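You operate a simulated robot arm through the tools that you are given. There is no shell and no other tool. Be economical: measure what you need, move in short steps, check, and stop when the job is done.

You are at the controls of a simulated two-armed robot. One attempt, no reset.

TASK
Push the rack door shut. Put the 60 mm banded gauge from the top of the green table on top of the mallet there and the 50 mm banded gauge on the panel there. Stack the 25 mm block gauge from the top of the green table on top of the 30 mm block gauge. Take the pine stamp on the top of the slat bench and put it away on the top of the counter bench. Take the block from the top of the long bench and put it on the top of the counter bench. Take the banded block from the top of the rack bench and put it on the top of the long bench. Stack the lot block labelled "Lot 65" from the top of the long bench on top of the lot block marked "Lot 92". The order is free. Set down upright: banded gauge, banded block.

Only the result counts: the job must be done as asked and must still hold three seconds after the hand-in. Knocking over, shifting, dropping, spilling or breaking anything else fails it.

THE ROBOT
Two 7-joint arms with two-finger grippers on one trunk, on a base that drives. Base frame: it is fixed to the floor where the robot stands at the start and does not move with it; the origin is under the middle of the robot, x ahead of it, y to its left, z up. Units: m, degrees, N and s.
The left shoulder is at the start at [0.05, 0.191, 0.967], the right one opposite. With the tool pointing down near the work surface each hand reaches from about 0.22 to 0.74 m from the robot's upright axis, wherever it stands, measured 20 degrees to its own side. Places, roughly: banded block (9x5x5 cm) [-12.3, -6.6, 0.7]; banded gauge [-2.5, -2.5, 0.75]; block (6x4x4 cm) [-8.3, -6.9, 0.8]; block gauge [-3, -3, 0.75]; lot block [-8.75, -6.75, 0.75]; mallet (19x9x6 cm) [-2.9, -2.9, 0.8]; panel [-2.75, -2.5, 0.75]; pine stamp (4x2x6 cm) [-4.2, -9.1, 0.7]; rack door [0.6, 0.1, 0.3]; top of the counter bench [-8.7, -9.3, 0.8]; top of the long bench [-9.1, -6.6, 0.8]. Payload 2.69 kg a hand.
Tool frame (each hand has its own): the origin (TCP) lies between the finger pads and is the grasp point; the fingertips stand 0.02 m ahead of it; z points along the fingers, y is the line along which they close. The gripper opens to 0.1 m. The gripper's body begins 0.063 m behind the TCP.
Orientation is told as [roll, pitch, yaw] about the base's x, y, z axes, in that order, counted from this pose: with the fingers straight down and closing along the base's y, the tool's x points along the base's -x, its y along +y and its z along -z.

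THE INTERFACE
- The arms move only by the tool move_arm. It takes "left_series", "right_series" or both (then of equal length, played together; a hand with none holds still); each is a list of rows, each a list of 7 numbers: the shift along the tool's x, y, z in m, then the turn, a rotation vector about the tool's x, y, z in degrees, then the gripper command, from -1 (fully open) to 1 (shut), values between in proportion. In form: [[dx, dy, dz, rx, ry, rz, hand], ...]. A call has 1 to 12 rows; each row is the pose to reach, as a shift and turn from the pose commanded when the call began, along the tool's axes at that moment. A row lasts 0.2 s, in which the tool goes at most 0.05 m and 8.6 degrees; a call with a longer step from one row to the next is refused whole, and so is a gripper value outside its range. A pose out of reach is approached as far as the arm can. The call stops where the force on the tool passes 40 N (or 10 N more than at its start, if that is more) or the arm is blocked; 0.2 s more then pass. Each finger travels about 0.153 m/s and halts on what it meets, pressing with about 24 N; the grip force reading is that of the motor and also rises with nothing between the fingers. The clock runs only during rows and for 0.2 s after the last one: add rows that repeat a pose to give the fingers time. It gives the time, the measured TCP pose, the force on the tool (base axes), the opening and the grip force at its end, in the units of the frame above (readings bear some noise), with the torque about the TCP (base axes, N m) and any sound that the robot's microphone picked up, and new pictures: "views" is both (left out), scene, wrist or none (wrist: the cameras of the hands that moved).
- Cameras (640 x 400 px; columns grow to the right, rows downward): "scene" is now at [0.1031, 0.0275, 1.1044]; the picture's right is [0.38, -0.93, 0.00], its down [-0.78, -0.32, -0.53] and it looks along [0.49, 0.20, -0.85] (base axes); focal length 264 px, centre (320, 200). "left" rides on the left gripper at [0.07, 0.018, -0.099] in its tool frame; the picture's right is [-0.26, 0.97, 0.00], its down [-0.75, -0.20, -0.63] and it looks along [-0.61, -0.16, 0.78] (tool axes); focal length 230 px, centre (320, 200). "right" rides on the right gripper at [0.07, -0.019, -0.099] in its tool frame; the picture's right is [0.26, 0.97, 0.00], its down [-0.75, 0.20, -0.63] and it looks along [-0.61, 0.16, 0.78] (tool axes); focal length 230 px, centre (320, 200). There is no depth. A picture from a camera that has moved, and an enlarged one, comes with that camera's place and axes in the base frame and with its lens.
- slide_trunk(by): slides the trunk up (or, below 0, down) by that many m; the arms and the scene camera ride with it, the base frame stays. It gives what a move gives, with no picture.
- drive_base(legs): drives the robot by 1 to 6 legs, each [ahead, left, turn to the left] in m, m and degrees, along the robot's own axes; the way and the turn of a leg run together, so that a leg with both is an arc; at most 1.5 m and 180 degrees a leg. The arms and the cameras ride along, it lands a little off, and it stops where it bumps. It gives what a move gives, and a new picture of the scene camera.
- aim_head(pan, tilt): turns the head with the scene camera to pan (to the left, within 80 degrees either way) and tilt (down, from -29 to 69), counted from straight ahead of the robot. It gives what a move gives, and a new picture of the scene camera.
- close_up(camera, box): a new picture of the part [left, top, right, bottom] of that camera's present view, enlarged. It takes no simulated time.
- finish_job(): hands the job in; it is judged then, once.

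Go step by step. Nothing tells you exact positions but the pictures and the camera data: compare them with the known pose of the tool, close in by small moves and look again before you grip or let go. The budget is 217 turns and 260 pictures, counting those below and the enlarged ones. Unless the task says otherwise, let go and move clear before handing in, and close with one line.

The tools are called as a command line: name --argument value ..., lists and objects as JSON in quotes. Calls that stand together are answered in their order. move_arm: Moves the arms, as the interface text tells. Its arguments: {"type":"object","properties":{"left_series":{"type":"array","items":{"type":"array","items":{"type":"number"}}},"right_series":{"type":"array","items":{"type":"array","items":{"type":"number"}}},"views":{"type":"string","enum":["both","scene","wrist","none"]}},"required":[]} The other tools are called the same way: slide_trunk (by) slides the trunk up or down; drive_base (legs) drives the base; aim_head (pan, tilt) turns the head that bears the scene camera; close_up (camera, box) takes an enlarged picture of a part of a camera's view; finish_job () hands the job in.

At the start:

```text
time_s: 0.0
left_tcp_pos: [0.348, 0.2775, 0.5484]
left_orientation: [0.0, 0.1, 0.0]
left_wrist_force: [-0.6, -0.2, 0.2]
left_ft_torque: [0.0, -0.02, -0.01]
left_width: 0.1001
left_grip_force: 0.0
right_tcp_pos: [0.3732, -0.0533, 0.5866]
right_orientation: [0.1, -0.1, 0.0]
right_wrist_force: [0.1, -0.2, 0.6]
right_ft_torque: [0.02, -0.01, 0.0]
right_width: 0.1
right_grip_force: 0.0
trunk travel left (down, up): [-0.025, 0.298]
robot x, y, heading: [-0.0027, -0.0015, 0.2]
head pan, tilt: [22.2, 57.9]
```

scene: 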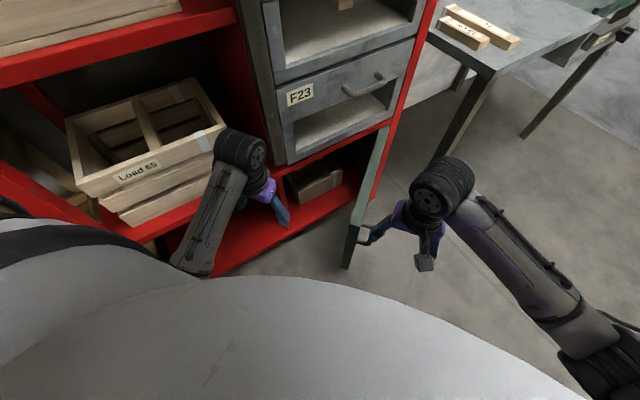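
right: 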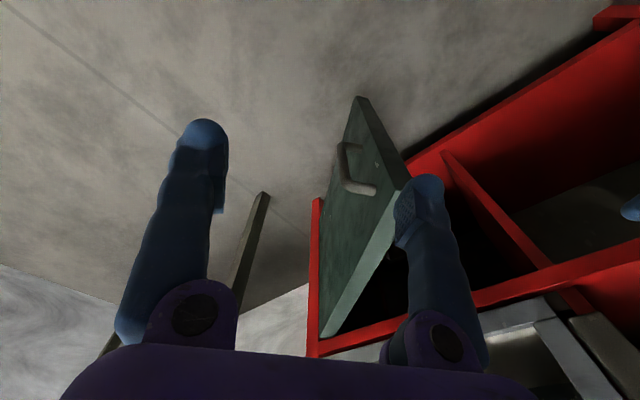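
left: 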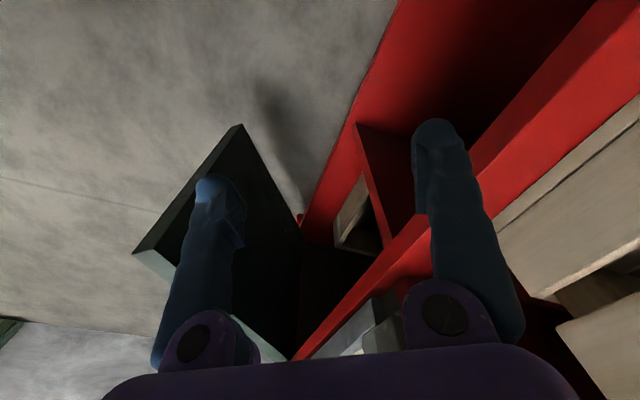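

I see the rack ahead and to the left. Its green door stands open, with the free edge near (0.45, 0.07) and the hinge near (0.87, 0.08). I'll look from a flatter angle before pushing.

aim_head --pan 25 --tilt 35

```text
time_s: 0.9
left_tcp_pos: [0.3483, 0.2767, 0.5483]
left_orientation: [-0.1, 0.0, 0.0]
left_wrist_force: [0.3, 0.6, 0.4]
left_ft_torque: [0.02, 0.01, 0.0]
left_width: 0.0999
left_grip_force: 0.0
right_tcp_pos: [0.3728, -0.0531, 0.5859]
right_orientation: [0.0, 0.1, 0.0]
right_wrist_force: [-0.8, 0.6, 0.5]
right_ft_torque: [0.04, 0.01, -0.02]
right_width: 0.0998
right_grip_force: 0.0
trunk travel left (down, up): [-0.025, 0.298]
robot x, y, heading: [-0.0014, -0.0014, -0.1]
head pan, tilt: [25.0, 35.0]
camera scene: at [0.1191, 0.0387, 1.1362], right [0.42, -0.91, 0.0], down [-0.52, -0.24, -0.82], along [0.74, 0.35, -0.57], focal length 264 px, centre (320, 200)
```

scene: 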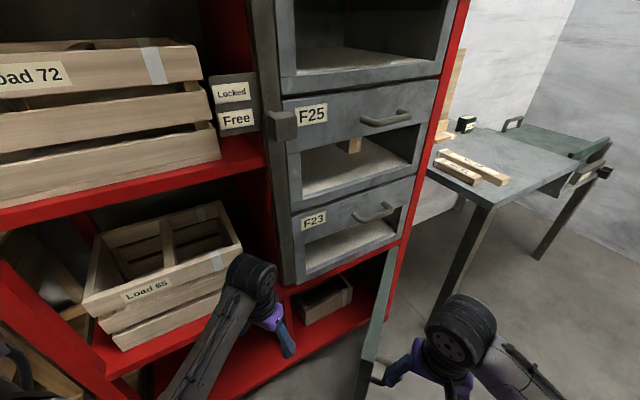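

The rack front runs from the hinge at (0.84, 0.08) to about (0.52, 0.34). I'll clear the right hand away, bring the left hand round to the outer side of the door, then tilt it.

move_arm --right_series '[[0, -0.05, 0, 0, 0, 0, -1], [0, -0.1, 0, 0, 0, 0, -1], [0, -0.15, 0, 0, 0, 0, -1], [0, -0.2, 0, 0, 0, 0, -1], [0, -0.25, 0, 0, 0, 0, -1], [0, -0.25, 0, 0, 0, 0, -1], [0, -0.25, 0, 0, 0, 0, -1], [0, -0.25, 0, 0, 0, 0, -1], [0, -0.25, 0, 0, 0, 0, -1]]' --left_series '[[0, 0, -0.02, 0, 0, 0, 1], [0, -0.0, -0.02, 0, 0, 0, 1], [0, -0.05, -0.02, 0, 0, 0, 1], [0, -0.1, -0.02, 0, 0, 0, 1], [0, -0.15, -0.02, 0, 0, 0, 1], [0, -0.2, -0.02, 0, 0, 0, 1], [0, -0.25, -0.02, 0, 0, 0, 1], [0, -0.3, -0.02, 0, 0, 0, 1], [0, -0.35, -0.02, 0, 0, 0, 1]]' --views "scene"

```text
time_s: 2.9
left_tcp_pos: [0.3653, 0.0448, 0.5106]
left_orientation: [12.2, -0.1, 4.0]
left_wrist_force: [-0.3, 0.1, 0.6]
left_ft_torque: [-0.04, 0.0, -0.01]
left_width: 0.0
left_grip_force: 24.3
right_tcp_pos: [0.3685, -0.3025, 0.5842]
right_orientation: [0.0, 0.0, 0.0]
right_wrist_force: [0.0, -0.5, -0.1]
right_ft_torque: [0.01, -0.02, 0.0]
right_width: 0.0998
right_grip_force: 0.1
trunk travel left (down, up): [-0.025, 0.298]
robot x, y, heading: [0.0004, 0.0013, -0.3]
head pan, tilt: [25.0, 35.0]
stopped in row 9 (left hand): the arm was blocked; the commanded pose is now the measured one
camera scene: at [0.1189, 0.0388, 1.1363], right [0.42, -0.91, 0.0], down [-0.52, -0.24, -0.82], along [0.74, 0.35, -0.57], focal length 264 px, centre (320, 200)
```

scene: 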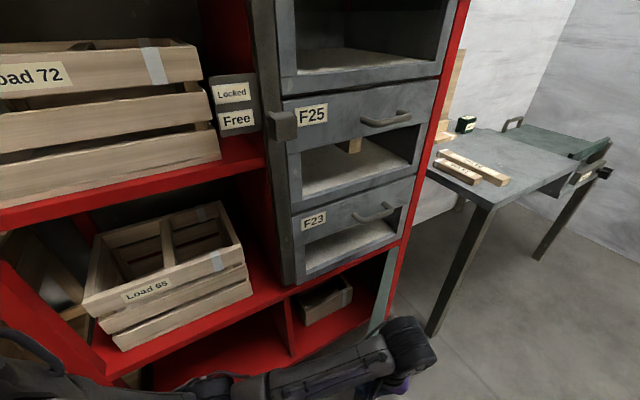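

The left arm can't cross that far. I'll shift the base to the right so the left hand is on the door's outer side.

drive_base --legs '[[0, -0.22, 0]]'

move_arm --left_series '[[0, 0.0, 0, -4, 0, 0, 1], [0, 0, 0, -8, 0, 0, 1], [0, 0, 0, -12, 0, 0, 1], [0, 0, 0, -12, 0, -8, 1], [0, 0, 0, -12, 0, -16, 1], [0, 0, 0, -12, 0, -16, 1]]' --views "both"

```text
time_s: 5.4
left_tcp_pos: [0.365, -0.1697, 0.5104]
left_orientation: [12.1, 0.0, 3.9]
left_wrist_force: [-0.2, -1.4, 0.8]
left_ft_torque: [-0.02, -0.01, 0.01]
left_width: 0.0001
left_grip_force: 23.5
right_tcp_pos: [0.3688, -0.5177, 0.584]
right_orientation: [0.0, 0.0, 0.0]
right_wrist_force: [1.2, -0.3, -0.2]
right_ft_torque: [0.02, 0.01, -0.04]
right_width: 0.1
right_grip_force: 0.1
trunk travel left (down, up): [-0.025, 0.298]
robot x, y, heading: [-0.0001, -0.2138, -0.1]
head pan, tilt: [25.0, 35.0]
camera scene: at [0.1191, -0.176, 1.1363], right [0.42, -0.91, 0.0], down [-0.52, -0.24, -0.82], along [0.74, 0.35, -0.57], focal length 264 px, centre (320, 200)
```

scene: 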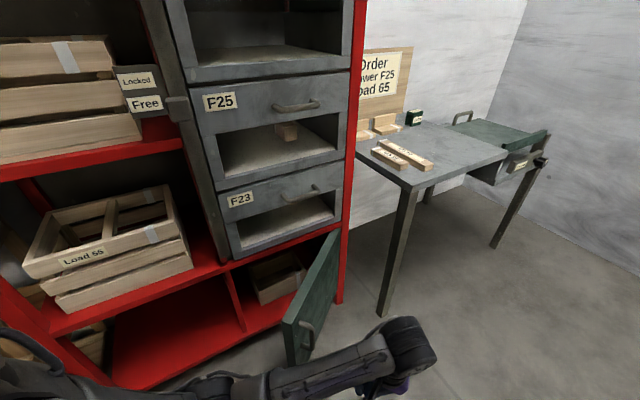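

```text
time_s: 6.8
left_tcp_pos: [0.3661, -0.1688, 0.5123]
left_orientation: [23.5, -5.0, 19.2]
left_wrist_force: [0.0, 0.6, -0.7]
left_ft_torque: [0.0, 0.01, -0.01]
left_width: 0.0
left_grip_force: 23.9
right_tcp_pos: [0.369, -0.5152, 0.5837]
right_orientation: [0.1, 0.0, 0.0]
right_wrist_force: [-0.2, 0.1, 0.0]
right_ft_torque: [-0.04, 0.01, 0.03]
right_width: 0.1001
right_grip_force: 0.0
trunk travel left (down, up): [-0.025, 0.298]
robot x, y, heading: [-0.0017, -0.2143, 0.4]
head pan, tilt: [25.0, 35.0]
camera scene: at [0.1191, -0.1759, 1.1363], right [0.42, -0.91, 0.0], down [-0.52, -0.24, -0.82], along [0.74, 0.35, -0.57], focal length 264 px, centre (320, 200)
camera left: at [0.2995, -0.2162, 0.6036], right [-0.08, 0.91, 0.41], down [0.81, -0.18, 0.56], along [0.58, 0.37, -0.72], focal length 230 px, centre (320, 200)
```

scene: 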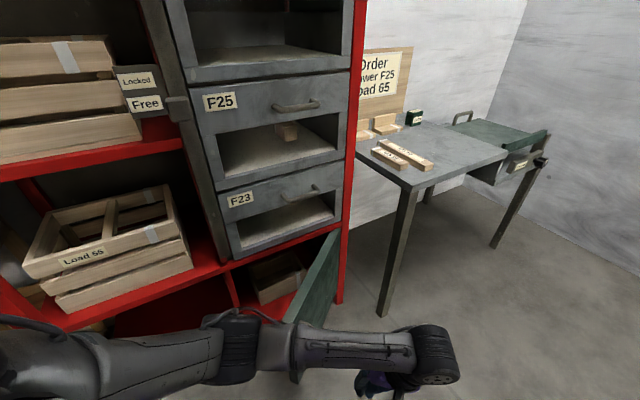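
left: 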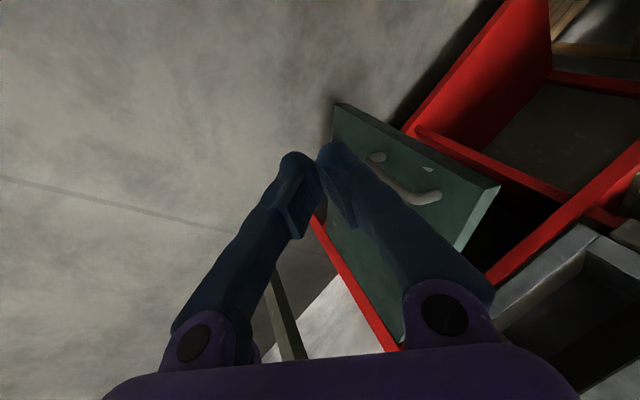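

The left hand is now outside the door, with its fingers tilted toward +y, which suits a push. I'll tilt it further.

move_arm --left_series '[[0, 0.0, 0, -8, 0, 0, 1], [0, 0, 0, -16, 0, 0, 1], [0, 0, 0, -22, 0, 0, 1], [0, 0, 0, -22, 0, 0, 1]]' --views "none"

```text
time_s: 7.8
left_tcp_pos: [0.3658, -0.1696, 0.5102]
left_orientation: [45.6, -5.1, 19.1]
left_wrist_force: [-0.1, -0.5, -0.3]
left_ft_torque: [0.0, 0.06, -0.03]
left_width: 0.0001
left_grip_force: 23.9
right_tcp_pos: [0.3695, -0.5171, 0.5846]
right_orientation: [0.0, -0.1, 0.0]
right_wrist_force: [-0.4, -0.1, 0.5]
right_ft_torque: [0.01, 0.0, 0.01]
right_width: 0.1002
right_grip_force: 0.0
trunk travel left (down, up): [-0.025, 0.298]
robot x, y, heading: [-0.0041, -0.2146, 0.2]
head pan, tilt: [25.0, 35.0]
```

move_arm --left_series '[[-0.03, -0.017, 0.018, 0, 0, 0, 1], [-0.06, -0.033, 0.037, 0, 0, 0, 1], [-0.09, -0.05, 0.055, 0, 0, 0, 1], [-0.12, -0.066, 0.074, 0, 0, 0, 1], [-0.151, -0.083, 0.092, 0, 0, 0, 1], [-0.151, -0.083, 0.092, 0, 0, 0, 1]]' --views "both"

```text
time_s: 9.2
left_tcp_pos: [0.4586, -0.0897, 0.4373]
left_orientation: [45.5, -5.1, 18.9]
left_wrist_force: [-0.8, 0.3, -0.1]
left_ft_torque: [-0.01, -0.01, 0.01]
left_width: 0.0001
left_grip_force: 24.4
left hand out of reach, approached as far as the arm can: row 3, 4, 5, 6
right_tcp_pos: [0.3689, -0.5163, 0.5837]
right_orientation: [0.1, -0.1, 0.0]
right_wrist_force: [0.0, -0.3, -0.5]
right_ft_torque: [-0.05, 0.0, 0.0]
right_width: 0.1001
right_grip_force: 0.1
trunk travel left (down, up): [-0.025, 0.298]
robot x, y, heading: [-0.0007, -0.2146, -0.2]
head pan, tilt: [25.0, 35.0]
camera scene: at [0.1191, -0.1759, 1.1363], right [0.42, -0.91, 0.0], down [-0.52, -0.24, -0.82], along [0.74, 0.35, -0.57], focal length 264 px, centre (320, 200)
camera left: at [0.4057, -0.1687, 0.514], right [-0.03, 0.7, 0.71], down [0.87, -0.32, 0.36], along [0.48, 0.63, -0.61], focal length 230 px, centre (320, 200)
```

scene: 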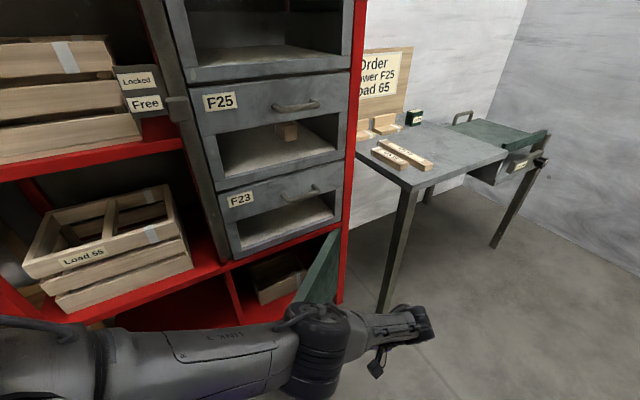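
left: 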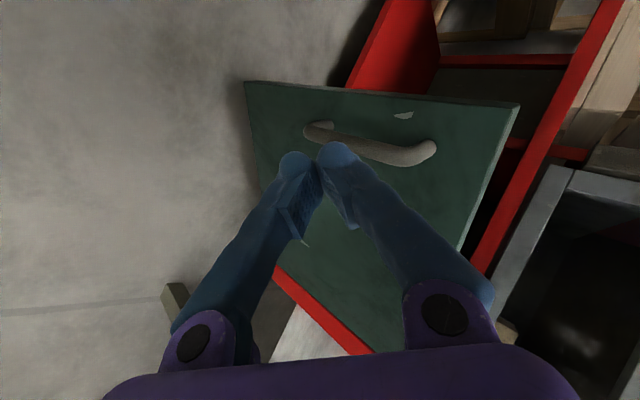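

The hand is outside the door. I'll drive ahead and then left a little so the fingertip meets the door, then push with the arm.

drive_base --legs '[[0.09, 0, 0], [0, 0.12, 0]]'

close_up --camera "left" --box '[0, 0, 640, 400]'

```text
time_s: 11.7
left_tcp_pos: [0.5497, 0.0343, 0.437]
left_orientation: [45.6, -5.0, 19.4]
left_wrist_force: [0.4, -0.9, -0.1]
left_ft_torque: [-0.01, -0.01, 0.0]
left_width: 0.0002
left_grip_force: 24.2
right_tcp_pos: [0.4594, -0.3967, 0.5845]
right_orientation: [0.1, -0.1, 0.2]
right_wrist_force: [0.1, 0.6, 0.1]
right_ft_torque: [0.02, 0.01, 0.01]
right_width: 0.1001
right_grip_force: 0.1
trunk travel left (down, up): [-0.025, 0.298]
robot x, y, heading: [0.0866, -0.0955, 0.1]
head pan, tilt: [25.0, 35.0]
stopped in leg 2: the robot was blocked; the commanded pose is now the measured one
camera scene: at [0.2087, -0.0561, 1.1363], right [0.42, -0.91, 0.0], down [-0.52, -0.24, -0.82], along [0.74, 0.35, -0.57], focal length 264 px, centre (320, 200)
```

scene: 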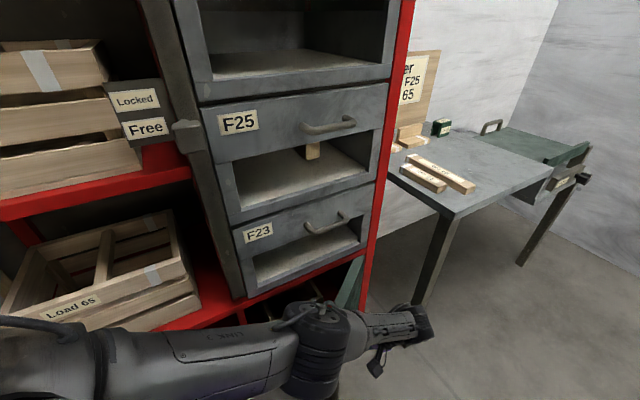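

```text
1.00 times, centred on (320, 200) of left (not enlarged: the box is as wide or as high as the picture)
camera zoom: at [0.4961, -0.0472, 0.5143], right [-0.04, 0.7, 0.71], down [0.88, -0.32, 0.36], along [0.48, 0.64, -0.6], focal length 230 px, centre (320, 200)
```

zoom: 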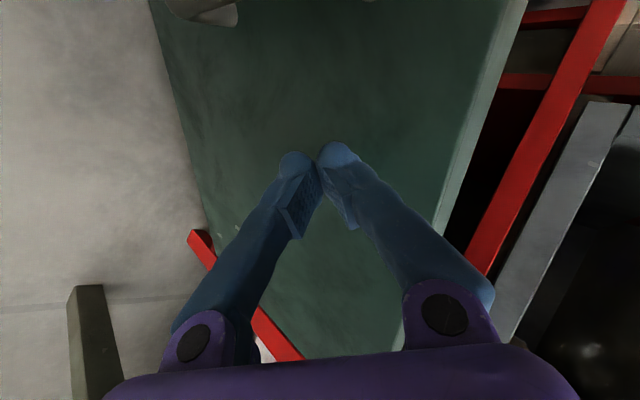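

move_arm --left_series '[[-0.022, 0.023, 0.026, 0, 0, 0, 1], [-0.045, 0.046, 0.052, 0, 0, 0, 1], [-0.067, 0.068, 0.078, 0, 0, 0, 1], [-0.09, 0.091, 0.104, 0, 0, 0, 1], [-0.112, 0.114, 0.13, 0, 0, 0, 1]]' --views "both"

```text
time_s: 12.9
left_tcp_pos: [0.5888, 0.2051, 0.4375]
left_orientation: [44.6, -4.1, 19.2]
left_wrist_force: [-1.3, -3.1, 0.3]
left_ft_torque: [0.03, -0.01, 0.02]
left_width: 0.0
left_grip_force: 23.8
right_tcp_pos: [0.4596, -0.3955, 0.5837]
right_orientation: [-0.1, -0.1, 0.2]
right_wrist_force: [-0.7, -0.1, -0.6]
right_ft_torque: [-0.01, -0.01, -0.01]
right_width: 0.1001
right_grip_force: 0.1
trunk travel left (down, up): [-0.025, 0.298]
robot x, y, heading: [0.0874, -0.092, 0.1]
head pan, tilt: [25.0, 35.0]
stopped in row 5 (left hand): the force on the tool passed its limit at 66 N (the readings are from after the stop); the commanded pose is now the measured one
camera scene: at [0.2088, -0.0562, 1.1362], right [0.42, -0.91, 0.0], down [-0.52, -0.24, -0.82], along [0.74, 0.35, -0.57], focal length 264 px, centre (320, 200)
camera left: at [0.5368, 0.127, 0.516], right [-0.03, 0.72, 0.69], down [0.88, -0.31, 0.36], along [0.48, 0.62, -0.62], focal length 230 px, centre (320, 200)
```

scene: 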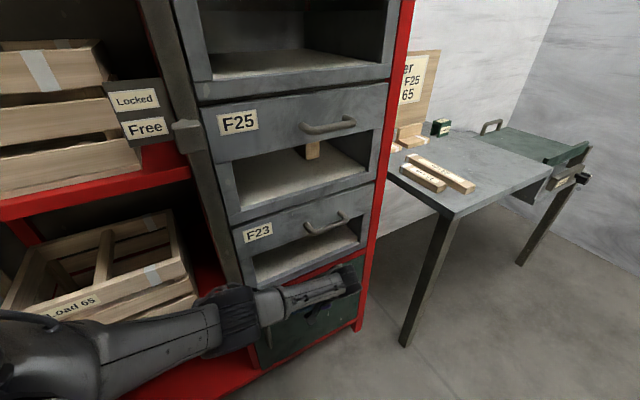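
left: 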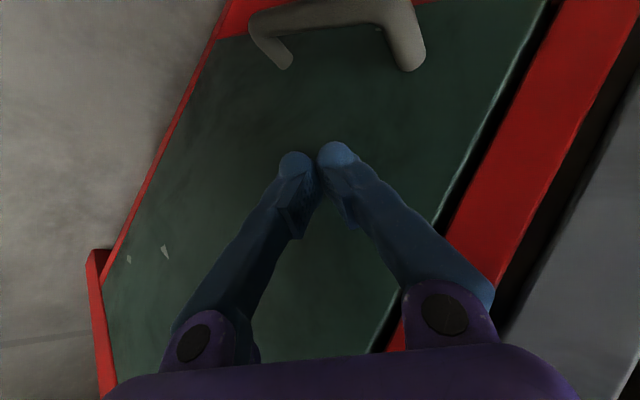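

The door looks almost shut. I'll give one more gentle push, back off along the normal, and look.

move_arm --left_series '[[-0.008, 0.003, 0.004, 0, 0, 0, 1], [-0.016, 0.006, 0.008, 0, 0, 0, 1], [-0.025, 0.01, 0.013, 0, 0, 0, 1], [-0.03, 0.012, 0.016, 0, 0, 0, 1]]' --views "none"

move_arm --left_series '[[0.03, -0.02, -0.02, 0, 0, 0, 1], [0.06, -0.05, -0.05, 0, 0, 0, 1], [0.09, -0.08, -0.08, 0, 0, 0, 1], [0.11, -0.11, -0.11, 0, 0, 0, 1]]' --views "both"

```text
time_s: 13.3
left_tcp_pos: [0.59, 0.2064, 0.4362]
left_orientation: [44.1, -3.4, 19.3]
left_wrist_force: [-2.2, -3.4, -0.1]
left_ft_torque: [0.01, 0.01, 0.0]
left_width: 0.0001
left_grip_force: 24.3
right_tcp_pos: [0.4593, -0.3969, 0.5842]
right_orientation: [0.1, -0.1, 0.1]
right_wrist_force: [1.1, -0.1, 0.3]
right_ft_torque: [0.03, -0.01, -0.01]
right_width: 0.0999
right_grip_force: 0.1
trunk travel left (down, up): [-0.025, 0.298]
robot x, y, heading: [0.09, -0.0951, 0.2]
head pan, tilt: [25.0, 35.0]
stopped in row 2 (left hand): the force on the tool passed its limit at 48 N (the readings are from after the stop); the commanded pose is now the measured one
```

```text
refused: row 2 steps farther than a row can; nothing moved
```

move_arm --left_series '[[0.02, -0.02, -0.02, 0, 0, 0, 1], [0.04, -0.045, -0.045, 0, 0, 0, 1], [0.06, -0.07, -0.07, 0, 0, 0, 1], [0.08, -0.09, -0.09, 0, 0, 0, 1], [0.1, -0.11, -0.11, 0, 0, 0, 1]]' --views "both"

```text
time_s: 14.5
left_tcp_pos: [0.5487, 0.0309, 0.4361]
left_orientation: [44.1, -3.7, 19.9]
left_wrist_force: [0.0, -0.6, -0.9]
left_ft_torque: [0.01, 0.01, 0.03]
left_width: 0.0
left_grip_force: 24.0
right_tcp_pos: [0.4586, -0.3978, 0.5852]
right_orientation: [0.0, 0.0, 0.1]
right_wrist_force: [0.9, 0.7, 0.4]
right_ft_torque: [-0.02, 0.01, 0.02]
right_width: 0.1001
right_grip_force: 0.1
trunk travel left (down, up): [-0.025, 0.298]
robot x, y, heading: [0.0871, -0.0949, -0.2]
head pan, tilt: [25.0, 35.0]
camera scene: at [0.2081, -0.0572, 1.1364], right [0.42, -0.91, 0.0], down [-0.52, -0.24, -0.82], along [0.74, 0.35, -0.57], focal length 264 px, centre (320, 200)
camera left: at [0.498, -0.0472, 0.5158], right [-0.03, 0.72, 0.69], down [0.88, -0.3, 0.36], along [0.47, 0.62, -0.63], focal length 230 px, centre (320, 200)
```

scene: 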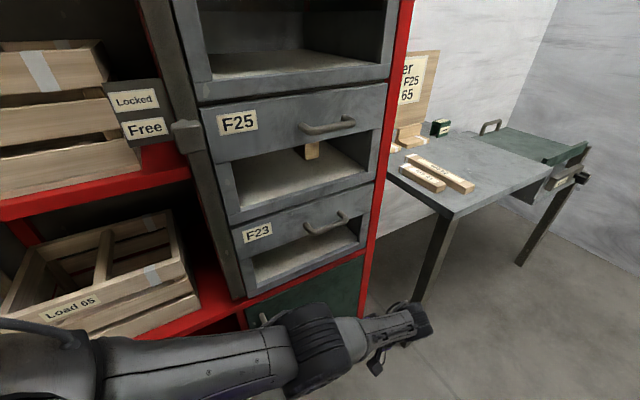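
left: 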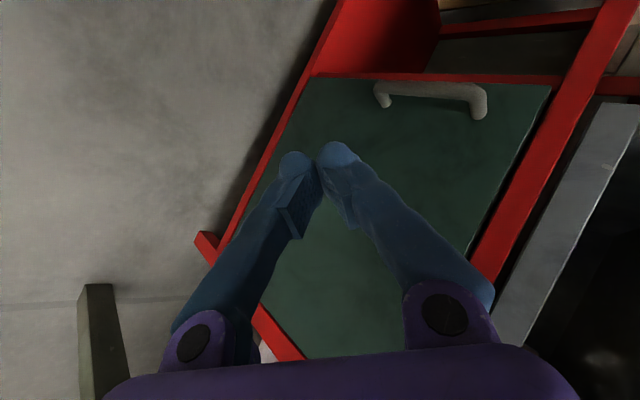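

The door sits shut in its frame. I'll back off, bring the left hand to a neutral pose, and look around.

drive_base --legs '[[-0.3, -0.1, 0]]'

move_arm --left_series '[[0, 0, -0.02, 8, 0, 3, 1], [0, 0, -0.04, 16, 0, 6, 1], [0, 0, -0.06, 24, 0, 9, 1], [0, 0, -0.08, 32, 0, 12, 1], [0, 0, -0.1, 40, 0, 15, 1], [0, 0, -0.12, 45, 0, 15, 1]]' --views "none"

aim_head --pan 80 --tilt 25

aim_head --pan -80 --tilt 25

```text
time_s: 16.6
left_tcp_pos: [0.2538, -0.0654, 0.4374]
left_orientation: [44.4, -3.8, 19.7]
left_wrist_force: [-1.2, 0.1, 0.5]
left_ft_torque: [0.01, 0.0, 0.02]
left_width: 0.0
left_grip_force: 23.9
right_tcp_pos: [0.1623, -0.4926, 0.5835]
right_orientation: [0.0, -0.1, 0.1]
right_wrist_force: [-0.2, 0.5, 0.5]
right_ft_torque: [0.01, -0.02, -0.01]
right_width: 0.1
right_grip_force: 0.1
trunk travel left (down, up): [-0.025, 0.298]
robot x, y, heading: [-0.2045, -0.191, 0.1]
head pan, tilt: [25.0, 35.0]
camera scene: at [-0.0886, -0.1526, 1.1363], right [0.42, -0.91, 0.0], down [-0.52, -0.24, -0.82], along [0.74, 0.35, -0.57], focal length 264 px, centre (320, 200)
```

scene: 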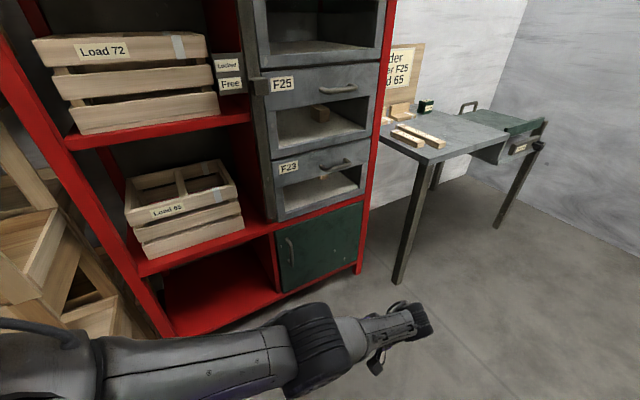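

```text
time_s: 17.1
left_tcp_pos: [0.3406, -0.0813, 0.5332]
left_orientation: [31.5, -10.8, 17.2]
left_wrist_force: [0.1, 0.6, 0.4]
left_ft_torque: [0.01, 0.02, 0.02]
left_width: 0.0003
left_grip_force: 24.0
right_tcp_pos: [0.1612, -0.4926, 0.5837]
right_orientation: [0.0, -0.1, 0.1]
right_wrist_force: [0.4, -0.8, -0.8]
right_ft_torque: [-0.02, 0.0, 0.0]
right_width: 0.1003
right_grip_force: 0.0
trunk travel left (down, up): [-0.025, 0.298]
robot x, y, heading: [-0.2075, -0.1921, 0.1]
head pan, tilt: [25.0, 35.0]
stopped in row 2 (left hand): the arm was blocked; the commanded pose is now the measured one
```

```text
time_s: 18.4
left_tcp_pos: [0.3411, -0.0822, 0.5337]
left_orientation: [31.5, -10.7, 17.3]
left_wrist_force: [-0.3, -0.9, 0.2]
left_ft_torque: [-0.01, 0.0, 0.01]
left_width: 0.0
left_grip_force: 24.1
right_tcp_pos: [0.162, -0.4924, 0.5848]
right_orientation: [0.1, -0.2, 0.1]
right_wrist_force: [-0.9, -0.6, -0.2]
right_ft_torque: [-0.02, 0.02, 0.01]
right_width: 0.1
right_grip_force: 0.0
trunk travel left (down, up): [-0.025, 0.298]
robot x, y, heading: [-0.2086, -0.1915, 0.1]
head pan, tilt: [80.0, 25.0]
camera scene: at [-0.1522, -0.0992, 1.152], right [0.98, -0.17, 0.0], down [-0.07, -0.42, -0.91], along [0.16, 0.89, -0.42], focal length 264 px, centre (320, 200)
```

scene: 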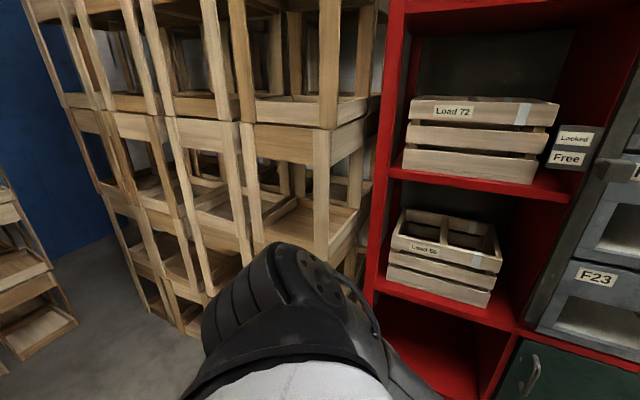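

```text
time_s: 20.8
left_tcp_pos: [0.3418, -0.0828, 0.5331]
left_orientation: [31.4, -10.8, 17.2]
left_wrist_force: [-0.4, 0.4, 0.1]
left_ft_torque: [0.0, 0.0, 0.02]
left_width: 0.0
left_grip_force: 24.9
right_tcp_pos: [0.1614, -0.4928, 0.5854]
right_orientation: [0.2, -0.1, 0.1]
right_wrist_force: [0.1, 0.3, -0.2]
right_ft_torque: [0.01, -0.03, -0.01]
right_width: 0.0999
right_grip_force: 0.1
trunk travel left (down, up): [-0.025, 0.298]
robot x, y, heading: [-0.2086, -0.1939, 0.2]
head pan, tilt: [-80.0, 25.0]
camera scene: at [-0.1522, -0.2806, 1.1521], right [-0.98, -0.17, 0.0], down [-0.07, 0.42, -0.91], along [0.16, -0.89, -0.42], focal length 264 px, centre (320, 200)
```

scene: 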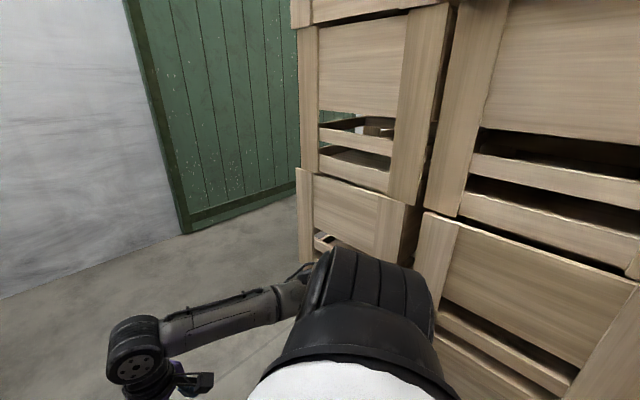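

It's a tight alley, with the rack ahead-left, crate racks to the left, and crate stacks to the right. I'll neutralise the left arm first.

move_arm --left_series '[[-0.015, 0.045, 0.016, 0, 0, 0, 1], [-0.032, 0.09, 0.033, 0, 0, 0, 1], [-0.05, 0.135, 0.05, 0, 0, 0, 1], [-0.067, 0.18, 0.067, 0, 0, 0, 1], [-0.067, 0.18, 0.067, 8, 0, 0, 1], [-0.067, 0.18, 0.067, 16, 0, 0, 1], [-0.067, 0.18, 0.067, 24, 0, 0, 1], [-0.067, 0.18, 0.067, 31, 0, 0, 1]]' --views "none"

```text
refused: row 2 steps farther than a row can; nothing moved
```

move_arm --left_series '[[-0.015, 0.04, 0.016, 0, 0, 0, 1], [-0.03, 0.08, 0.032, 0, 0, 0, 1], [-0.045, 0.12, 0.048, 0, 0, 0, 1], [-0.06, 0.16, 0.062, 0, 0, 0, 1], [-0.067, 0.18, 0.067, 8, 0, 0, 1], [-0.067, 0.18, 0.067, 16, 0, 0, 1], [-0.067, 0.18, 0.067, 24, 0, 0, 1], [-0.067, 0.18, 0.067, 31, 0, 0, 1]]' --views "none"

drive_base --legs '[[0, 0, 60]]'

aim_head --pan 70 --tilt 25

```text
time_s: 22.6
left_tcp_pos: [0.3418, 0.1167, 0.5819]
left_orientation: [0.3, -10.8, 17.2]
left_wrist_force: [0.0, -0.8, -0.3]
left_ft_torque: [0.01, -0.03, -0.02]
left_width: 0.0
left_grip_force: 23.9
right_tcp_pos: [0.1628, -0.4926, 0.5838]
right_orientation: [0.1, -0.1, 0.2]
right_wrist_force: [-0.1, 0.9, -0.1]
right_ft_torque: [-0.01, 0.05, -0.01]
right_width: 0.0999
right_grip_force: 0.0
trunk travel left (down, up): [-0.025, 0.298]
robot x, y, heading: [-0.2078, -0.1937, 0.2]
head pan, tilt: [-80.0, 25.0]
```

```text
time_s: 25.7
left_tcp_pos: [-0.2068, 0.4379, 0.5806]
left_orientation: [0.4, -10.7, 78.0]
left_wrist_force: [-0.1, -1.0, 0.1]
left_ft_torque: [0.01, -0.02, 0.0]
left_width: 0.0
left_grip_force: 24.0
right_tcp_pos: [0.2345, -0.0167, 0.5841]
right_orientation: [0.1, -0.1, 60.7]
right_wrist_force: [0.6, 0.4, 0.2]
right_ft_torque: [0.0, 0.01, 0.01]
right_width: 0.0999
right_grip_force: 0.2
trunk travel left (down, up): [-0.025, 0.298]
robot x, y, heading: [-0.2076, -0.193, 60.7]
head pan, tilt: [-80.0, 25.0]
camera scene: at [-0.1018, -0.1853, 1.1521], right [-0.33, -0.94, 0.0], down [-0.4, 0.14, -0.91], along [0.86, -0.3, -0.42], focal length 264 px, centre (320, 200)
```

scene: 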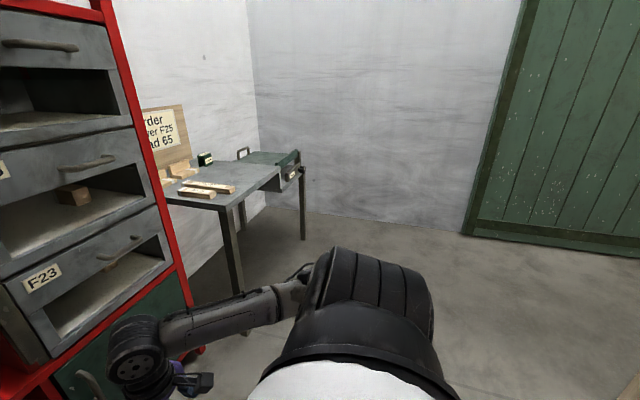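

```text
time_s: 28.1
left_tcp_pos: [-0.2074, 0.44, 0.5809]
left_orientation: [0.4, -10.8, 78.0]
left_wrist_force: [-0.1, -0.6, -0.2]
left_ft_torque: [0.0, 0.02, 0.05]
left_width: 0.0
left_grip_force: 24.7
right_tcp_pos: [0.2345, -0.015, 0.5837]
right_orientation: [0.1, -0.1, 60.9]
right_wrist_force: [0.3, 1.0, -0.3]
right_ft_torque: [0.01, -0.01, 0.02]
right_width: 0.1
right_grip_force: 0.0
trunk travel left (down, up): [-0.025, 0.298]
robot x, y, heading: [-0.2098, -0.1916, 60.9]
head pan, tilt: [70.0, 25.0]
camera scene: at [-0.2489, -0.0853, 1.1521], right [0.76, 0.65, 0.0], down [0.28, -0.32, -0.91], along [-0.59, 0.69, -0.42], focal length 264 px, centre (320, 200)
```

scene: 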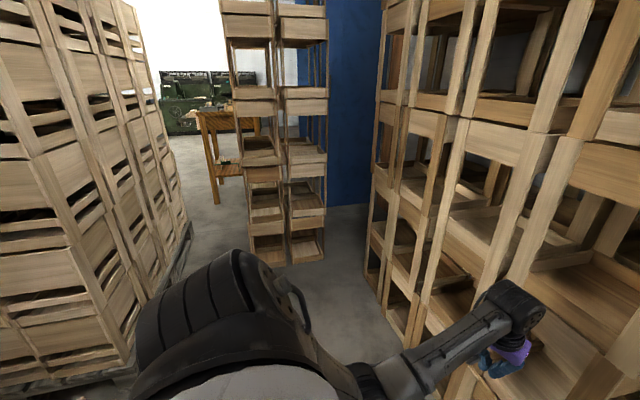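

The stacks form a row behind me, and the way to the green table likely goes round their right-hand end, by the green door. I'll turn right to face that end and look.

drive_base --legs '[[0, 0, -100]]'

aim_head --pan -30 --tilt 25

```text
time_s: 31.2
left_tcp_pos: [0.3697, 0.0801, 0.5794]
left_orientation: [0.2, -10.6, 13.0]
left_wrist_force: [-0.8, 0.7, 0.4]
left_ft_torque: [0.0, 0.01, 0.02]
left_width: 0.0
left_grip_force: 24.0
right_tcp_pos: [0.1542, -0.5001, 0.5934]
right_orientation: [1.1, -1.4, -3.1]
right_wrist_force: [0.2, -0.4, -0.8]
right_ft_torque: [0.01, -0.01, 0.0]
right_width: 0.1001
right_grip_force: 0.0
trunk travel left (down, up): [-0.025, 0.298]
robot x, y, heading: [-0.2029, -0.1869, -4.0]
head pan, tilt: [70.0, 25.0]
stopped in leg 1: the robot was blocked; the commanded pose is now the measured one
camera scene: at [-0.1237, -0.1004, 1.1517], right [0.91, -0.41, 0.0], down [-0.17, -0.39, -0.9], along [0.37, 0.82, -0.43], focal length 264 px, centre (320, 200)
```

scene: 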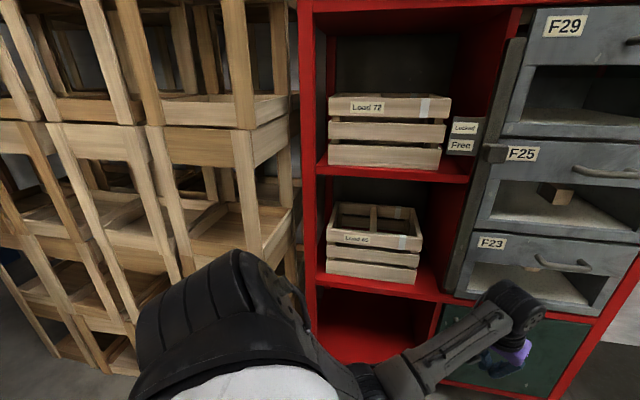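

```text
time_s: 33.0
left_tcp_pos: [0.3698, 0.0784, 0.576]
left_orientation: [0.0, -10.3, 12.9]
left_wrist_force: [0.1, -0.1, 0.2]
left_ft_torque: [0.02, -0.03, -0.02]
left_width: 0.0
left_grip_force: 24.5
right_tcp_pos: [0.1546, -0.5, 0.5922]
right_orientation: [1.1, -1.2, -3.3]
right_wrist_force: [0.1, 0.1, 0.3]
right_ft_torque: [0.02, -0.02, -0.04]
right_width: 0.1001
right_grip_force: 0.0
trunk travel left (down, up): [-0.025, 0.298]
robot x, y, heading: [-0.2051, -0.1868, -4.5]
head pan, tilt: [-30.0, 25.0]
camera scene: at [-0.0828, -0.236, 1.1518], right [-0.56, -0.83, 0.01], down [-0.35, 0.23, -0.91], along [0.75, -0.51, -0.42], focal length 264 px, centre (320, 200)
```

scene: 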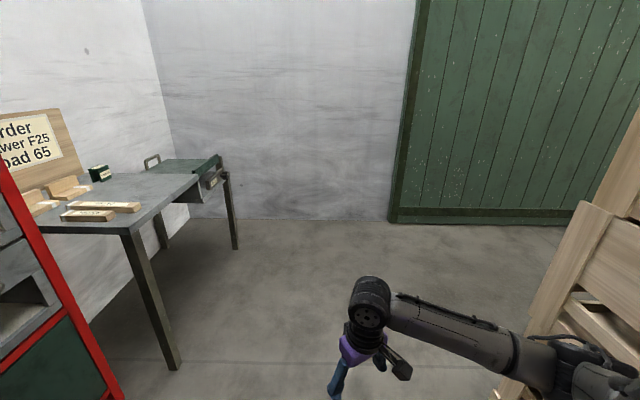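

The right elbow grazed the crate stack. I'll move away from it toward the rack, then turn right to face along the passage.

drive_base --legs '[[0.085, 0.124, 0], [0, 0, -35], [0.6, 0, 0]]'

aim_head --pan -60 --tilt 25

```text
time_s: 36.3
left_tcp_pos: [0.515, -0.1569, 0.5814]
left_orientation: [0.3, -10.8, -20.1]
left_wrist_force: [0.0, -0.2, -0.4]
left_ft_torque: [0.0, 0.01, -0.02]
left_width: 0.0002
left_grip_force: 23.5
right_tcp_pos: [0.0189, -0.5256, 0.5919]
right_orientation: [1.8, -1.5, -36.2]
right_wrist_force: [0.1, 0.2, 0.4]
right_ft_torque: [0.0, -0.05, -0.01]
right_width: 0.0999
right_grip_force: 0.0
trunk travel left (down, up): [-0.025, 0.298]
robot x, y, heading: [-0.1106, -0.0693, -37.3]
head pan, tilt: [-30.0, 25.0]
stopped in leg 2: the robot was blocked; the commanded pose is now the measured one
camera scene: at [-0.0424, -0.1765, 1.1522], right [-0.92, -0.39, 0.0], down [-0.16, 0.39, -0.91], along [0.35, -0.84, -0.42], focal length 264 px, centre (320, 200)
```

scene: 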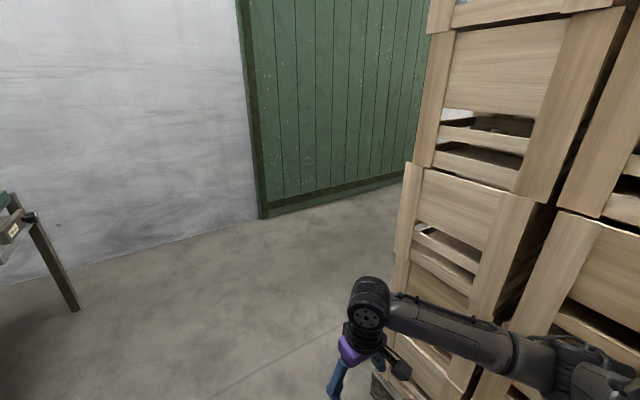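

```text
time_s: 37.3
left_tcp_pos: [0.5151, -0.1575, 0.5807]
left_orientation: [0.4, -10.8, -20.1]
left_wrist_force: [0.1, -0.2, -0.6]
left_ft_torque: [0.0, 0.04, 0.01]
left_width: 0.0
left_grip_force: 24.3
right_tcp_pos: [0.0188, -0.5239, 0.5918]
right_orientation: [1.7, -1.4, -36.2]
right_wrist_force: [0.6, 0.9, -0.3]
right_ft_torque: [-0.01, 0.01, -0.04]
right_width: 0.1
right_grip_force: 0.1
trunk travel left (down, up): [-0.025, 0.298]
robot x, y, heading: [-0.1152, -0.0673, -37.5]
head pan, tilt: [-60.0, 25.0]
camera scene: at [-0.0895, -0.1829, 1.1522], right [-0.99, 0.13, 0.0], down [0.05, 0.42, -0.91], along [-0.11, -0.9, -0.42], focal length 264 px, centre (320, 200)
```

scene: 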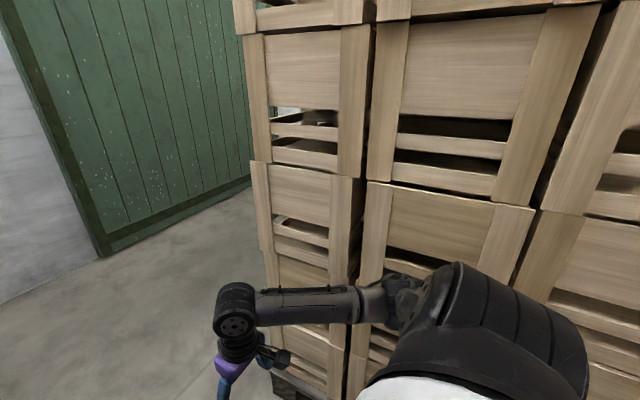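

drive_base --legs '[[0.0, 0.12, 0], [0.35, 0, 0], [0.5, 0, 0]]'

```text
time_s: 43.5
left_tcp_pos: [1.2733, -0.601, 0.5821]
left_orientation: [0.5, -10.8, -20.9]
left_wrist_force: [-0.6, 0.9, 0.4]
left_ft_torque: [0.0, -0.02, 0.01]
left_width: 0.0
left_grip_force: 24.3
right_tcp_pos: [0.7731, -0.9608, 0.5903]
right_orientation: [1.8, -1.5, -37.0]
right_wrist_force: [-0.1, 0.3, -0.6]
right_ft_torque: [0.01, -0.05, 0.01]
right_width: 0.1004
right_grip_force: 0.1
trunk travel left (down, up): [-0.025, 0.298]
robot x, y, heading: [0.6508, -0.5061, -38.1]
head pan, tilt: [-60.0, 25.0]
camera scene: at [0.6694, -0.6189, 1.1521], right [-0.99, 0.14, 0.0], down [0.06, 0.42, -0.91], along [-0.13, -0.9, -0.42], focal length 264 px, centre (320, 200)
```

scene: 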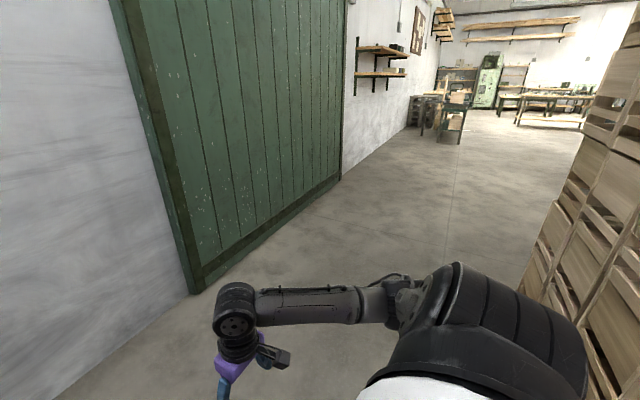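

The hall opens up beyond the stacks. I'll go ahead a bit, turn right, then sidestep to the passage centre.

drive_base --legs '[[0.35, 0, 0], [0, 0, -90], [0, 0.35, 0]]'

aim_head --pan 15 --tilt 15

```text
time_s: 52.8
left_tcp_pos: [1.0905, -1.5534, 0.5819]
left_orientation: [0.4, -10.7, -111.4]
left_wrist_force: [-0.3, 1.1, 0.2]
left_ft_torque: [-0.02, -0.01, -0.01]
left_width: 0.0
left_grip_force: 24.3
right_tcp_pos: [0.736, -1.0487, 0.5924]
right_orientation: [1.7, -1.5, -127.5]
right_wrist_force: [-0.3, 0.0, -0.4]
right_ft_torque: [0.0, 0.03, -0.01]
right_width: 0.1003
right_grip_force: 0.0
trunk travel left (down, up): [-0.025, 0.298]
robot x, y, heading: [1.1922, -0.9317, -128.8]
head pan, tilt: [-60.0, 25.0]
camera scene: at [1.0776, -0.9473, 1.1521], right [0.15, 0.99, 0.0], down [0.42, -0.06, -0.91], along [-0.9, 0.14, -0.42], focal length 264 px, centre (320, 200)
```

scene: 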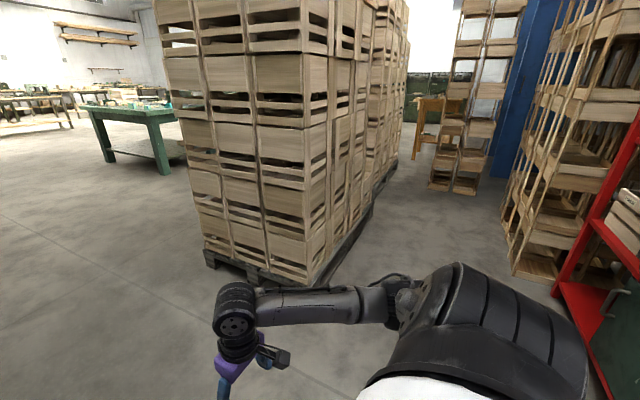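

```text
time_s: 54.3
left_tcp_pos: [1.0908, -1.5533, 0.5819]
left_orientation: [0.4, -10.9, -111.5]
left_wrist_force: [0.0, 0.0, 0.7]
left_ft_torque: [-0.04, 0.01, 0.01]
left_width: 0.0002
left_grip_force: 24.4
right_tcp_pos: [0.7367, -1.0501, 0.5914]
right_orientation: [1.6, -1.6, -127.5]
right_wrist_force: [-0.1, 0.0, -0.4]
right_ft_torque: [-0.01, -0.01, -0.01]
right_width: 0.1001
right_grip_force: 0.1
trunk travel left (down, up): [-0.025, 0.298]
robot x, y, heading: [1.1946, -0.9301, -128.6]
head pan, tilt: [15.0, 15.0]
camera scene: at [1.1312, -1.0467, 1.1683], right [-0.92, 0.4, 0.0], down [0.1, 0.24, -0.97], along [-0.39, -0.88, -0.26], focal length 264 px, centre (320, 200)
```

scene: 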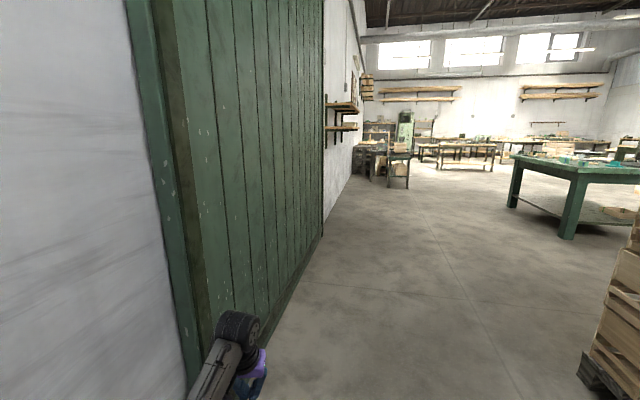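

The green table stands ahead to the right; its near side spans u −3.5 to −4.8 (along the hall) at v about 0.42. I'll drive along the hall and turn toward it.

drive_base --legs '[[1.5, 0, 0], [1.5, 0, 0], [0.7, 0, 0], [0, 0, -90]]'

aim_head --pan 0 --tilt 25

```text
time_s: 75.9
left_tcp_pos: [-1.7043, -3.6813, 0.5822]
left_orientation: [0.5, -10.7, 157.4]
left_wrist_force: [0.2, 0.0, -0.8]
left_ft_torque: [0.04, 0.01, 0.01]
left_width: 0.0
left_grip_force: 23.5
right_tcp_pos: [-1.1938, -3.3365, 0.5909]
right_orientation: [1.8, -1.4, 141.3]
right_wrist_force: [1.0, 0.6, 0.2]
right_ft_torque: [-0.02, 0.05, -0.02]
right_width: 0.1
right_grip_force: 0.0
trunk travel left (down, up): [-0.025, 0.298]
robot x, y, heading: [-1.0829, -3.7974, 140.6]
head pan, tilt: [15.0, 15.0]
camera scene: at [-1.1998, -3.7302, 1.1683], right [0.42, 0.91, 0.0], down [0.24, -0.11, -0.97], along [-0.88, 0.4, -0.26], focal length 264 px, centre (320, 200)
```

scene: 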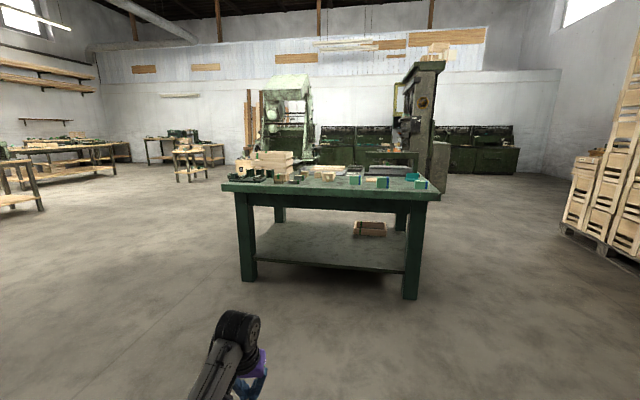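

```text
time_s: 76.6
left_tcp_pos: [-1.7037, -3.6812, 0.5819]
left_orientation: [0.4, -10.8, 157.4]
left_wrist_force: [-0.2, -0.2, 0.4]
left_ft_torque: [0.01, -0.02, 0.0]
left_width: 0.0
left_grip_force: 24.3
right_tcp_pos: [-1.1936, -3.3364, 0.5922]
right_orientation: [1.7, -1.5, 141.4]
right_wrist_force: [-0.3, -0.4, 0.7]
right_ft_torque: [0.02, -0.01, 0.02]
right_width: 0.1
right_grip_force: 0.1
trunk travel left (down, up): [-0.025, 0.298]
robot x, y, heading: [-1.0803, -3.7974, 140.4]
head pan, tilt: [0.0, 25.0]
camera scene: at [-1.1859, -3.7104, 1.1521], right [0.64, 0.77, 0.0], down [0.33, -0.27, -0.91], along [-0.7, 0.58, -0.42], focal length 264 px, centre (320, 200)
```

scene: 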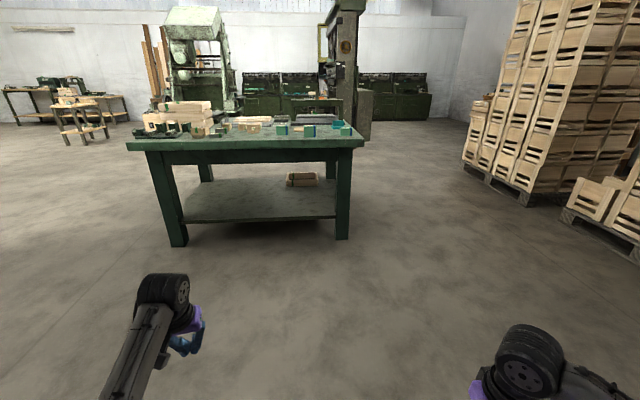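

The table front edge is about 1.7 m ahead with its top near z 0.75. I'll raise the trunk, drive up and look closely.

slide_trunk --by 0.25

drive_base --legs '[[1.1, 0, 0]]'

aim_head --pan 0 --tilt 45

```text
time_s: 79.2
left_tcp_pos: [-1.7046, -3.682, 0.8307]
left_orientation: [0.3, -10.7, 157.5]
left_wrist_force: [0.1, 0.5, -0.5]
left_ft_torque: [0.0, -0.02, 0.0]
left_width: 0.0001
left_grip_force: 23.8
right_tcp_pos: [-1.1935, -3.3357, 0.8419]
right_orientation: [1.7, -1.5, 141.5]
right_wrist_force: [0.8, -0.1, 1.0]
right_ft_torque: [0.02, 0.02, 0.01]
right_width: 0.1002
right_grip_force: 0.1
trunk travel left (down, up): [-0.275, 0.048]
robot x, y, heading: [-1.0838, -3.7991, 140.2]
head pan, tilt: [0.0, 25.0]
```

```text
time_s: 84.8
left_tcp_pos: [-2.539, -2.9632, 0.8308]
left_orientation: [0.3, -10.8, 156.6]
left_wrist_force: [-0.1, 0.2, 0.0]
left_ft_torque: [0.03, -0.01, -0.02]
left_width: 0.0
left_grip_force: 24.3
right_tcp_pos: [-2.0226, -2.627, 0.8421]
right_orientation: [1.7, -1.5, 140.4]
right_wrist_force: [-0.2, 0.3, 0.4]
right_ft_torque: [0.01, 0.01, 0.0]
right_width: 0.0999
right_grip_force: 0.0
trunk travel left (down, up): [-0.275, 0.048]
robot x, y, heading: [-1.9221, -3.0912, 139.4]
head pan, tilt: [0.0, 25.0]
camera scene: at [-2.022, -3.0019, 1.402], right [0.65, 0.76, 0.0], down [0.32, -0.28, -0.91], along [-0.69, 0.59, -0.42], focal length 264 px, centre (320, 200)
```

scene: 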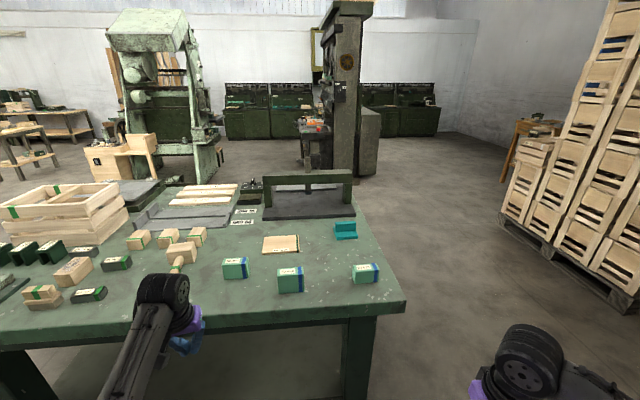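

```text
time_s: 85.7
left_tcp_pos: [-2.5391, -2.9648, 0.8316]
left_orientation: [0.4, -10.8, 156.6]
left_wrist_force: [0.2, 0.1, -0.3]
left_ft_torque: [0.03, 0.0, -0.02]
left_width: 0.0
left_grip_force: 23.8
right_tcp_pos: [-2.0235, -2.6277, 0.8417]
right_orientation: [1.8, -1.4, 140.4]
right_wrist_force: [-0.7, 0.7, 0.2]
right_ft_torque: [0.0, -0.01, -0.02]
right_width: 0.0999
right_grip_force: 0.1
trunk travel left (down, up): [-0.275, 0.048]
robot x, y, heading: [-1.919, -3.0905, 139.3]
head pan, tilt: [0.0, 45.0]
camera scene: at [-2.0136, -3.0091, 1.3715], right [0.65, 0.76, 0.0], down [0.54, -0.46, -0.71], along [-0.54, 0.46, -0.71], focal length 264 px, centre (320, 200)
```

scene: 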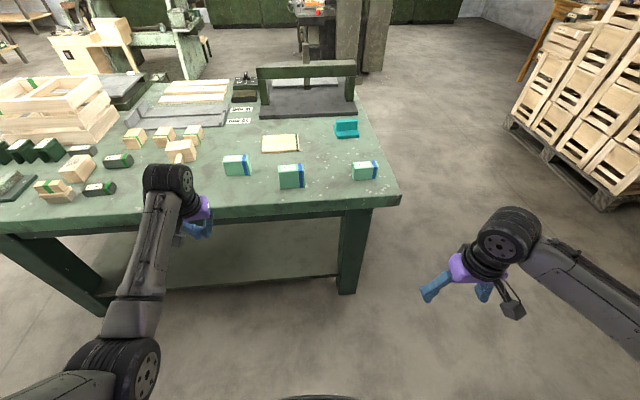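

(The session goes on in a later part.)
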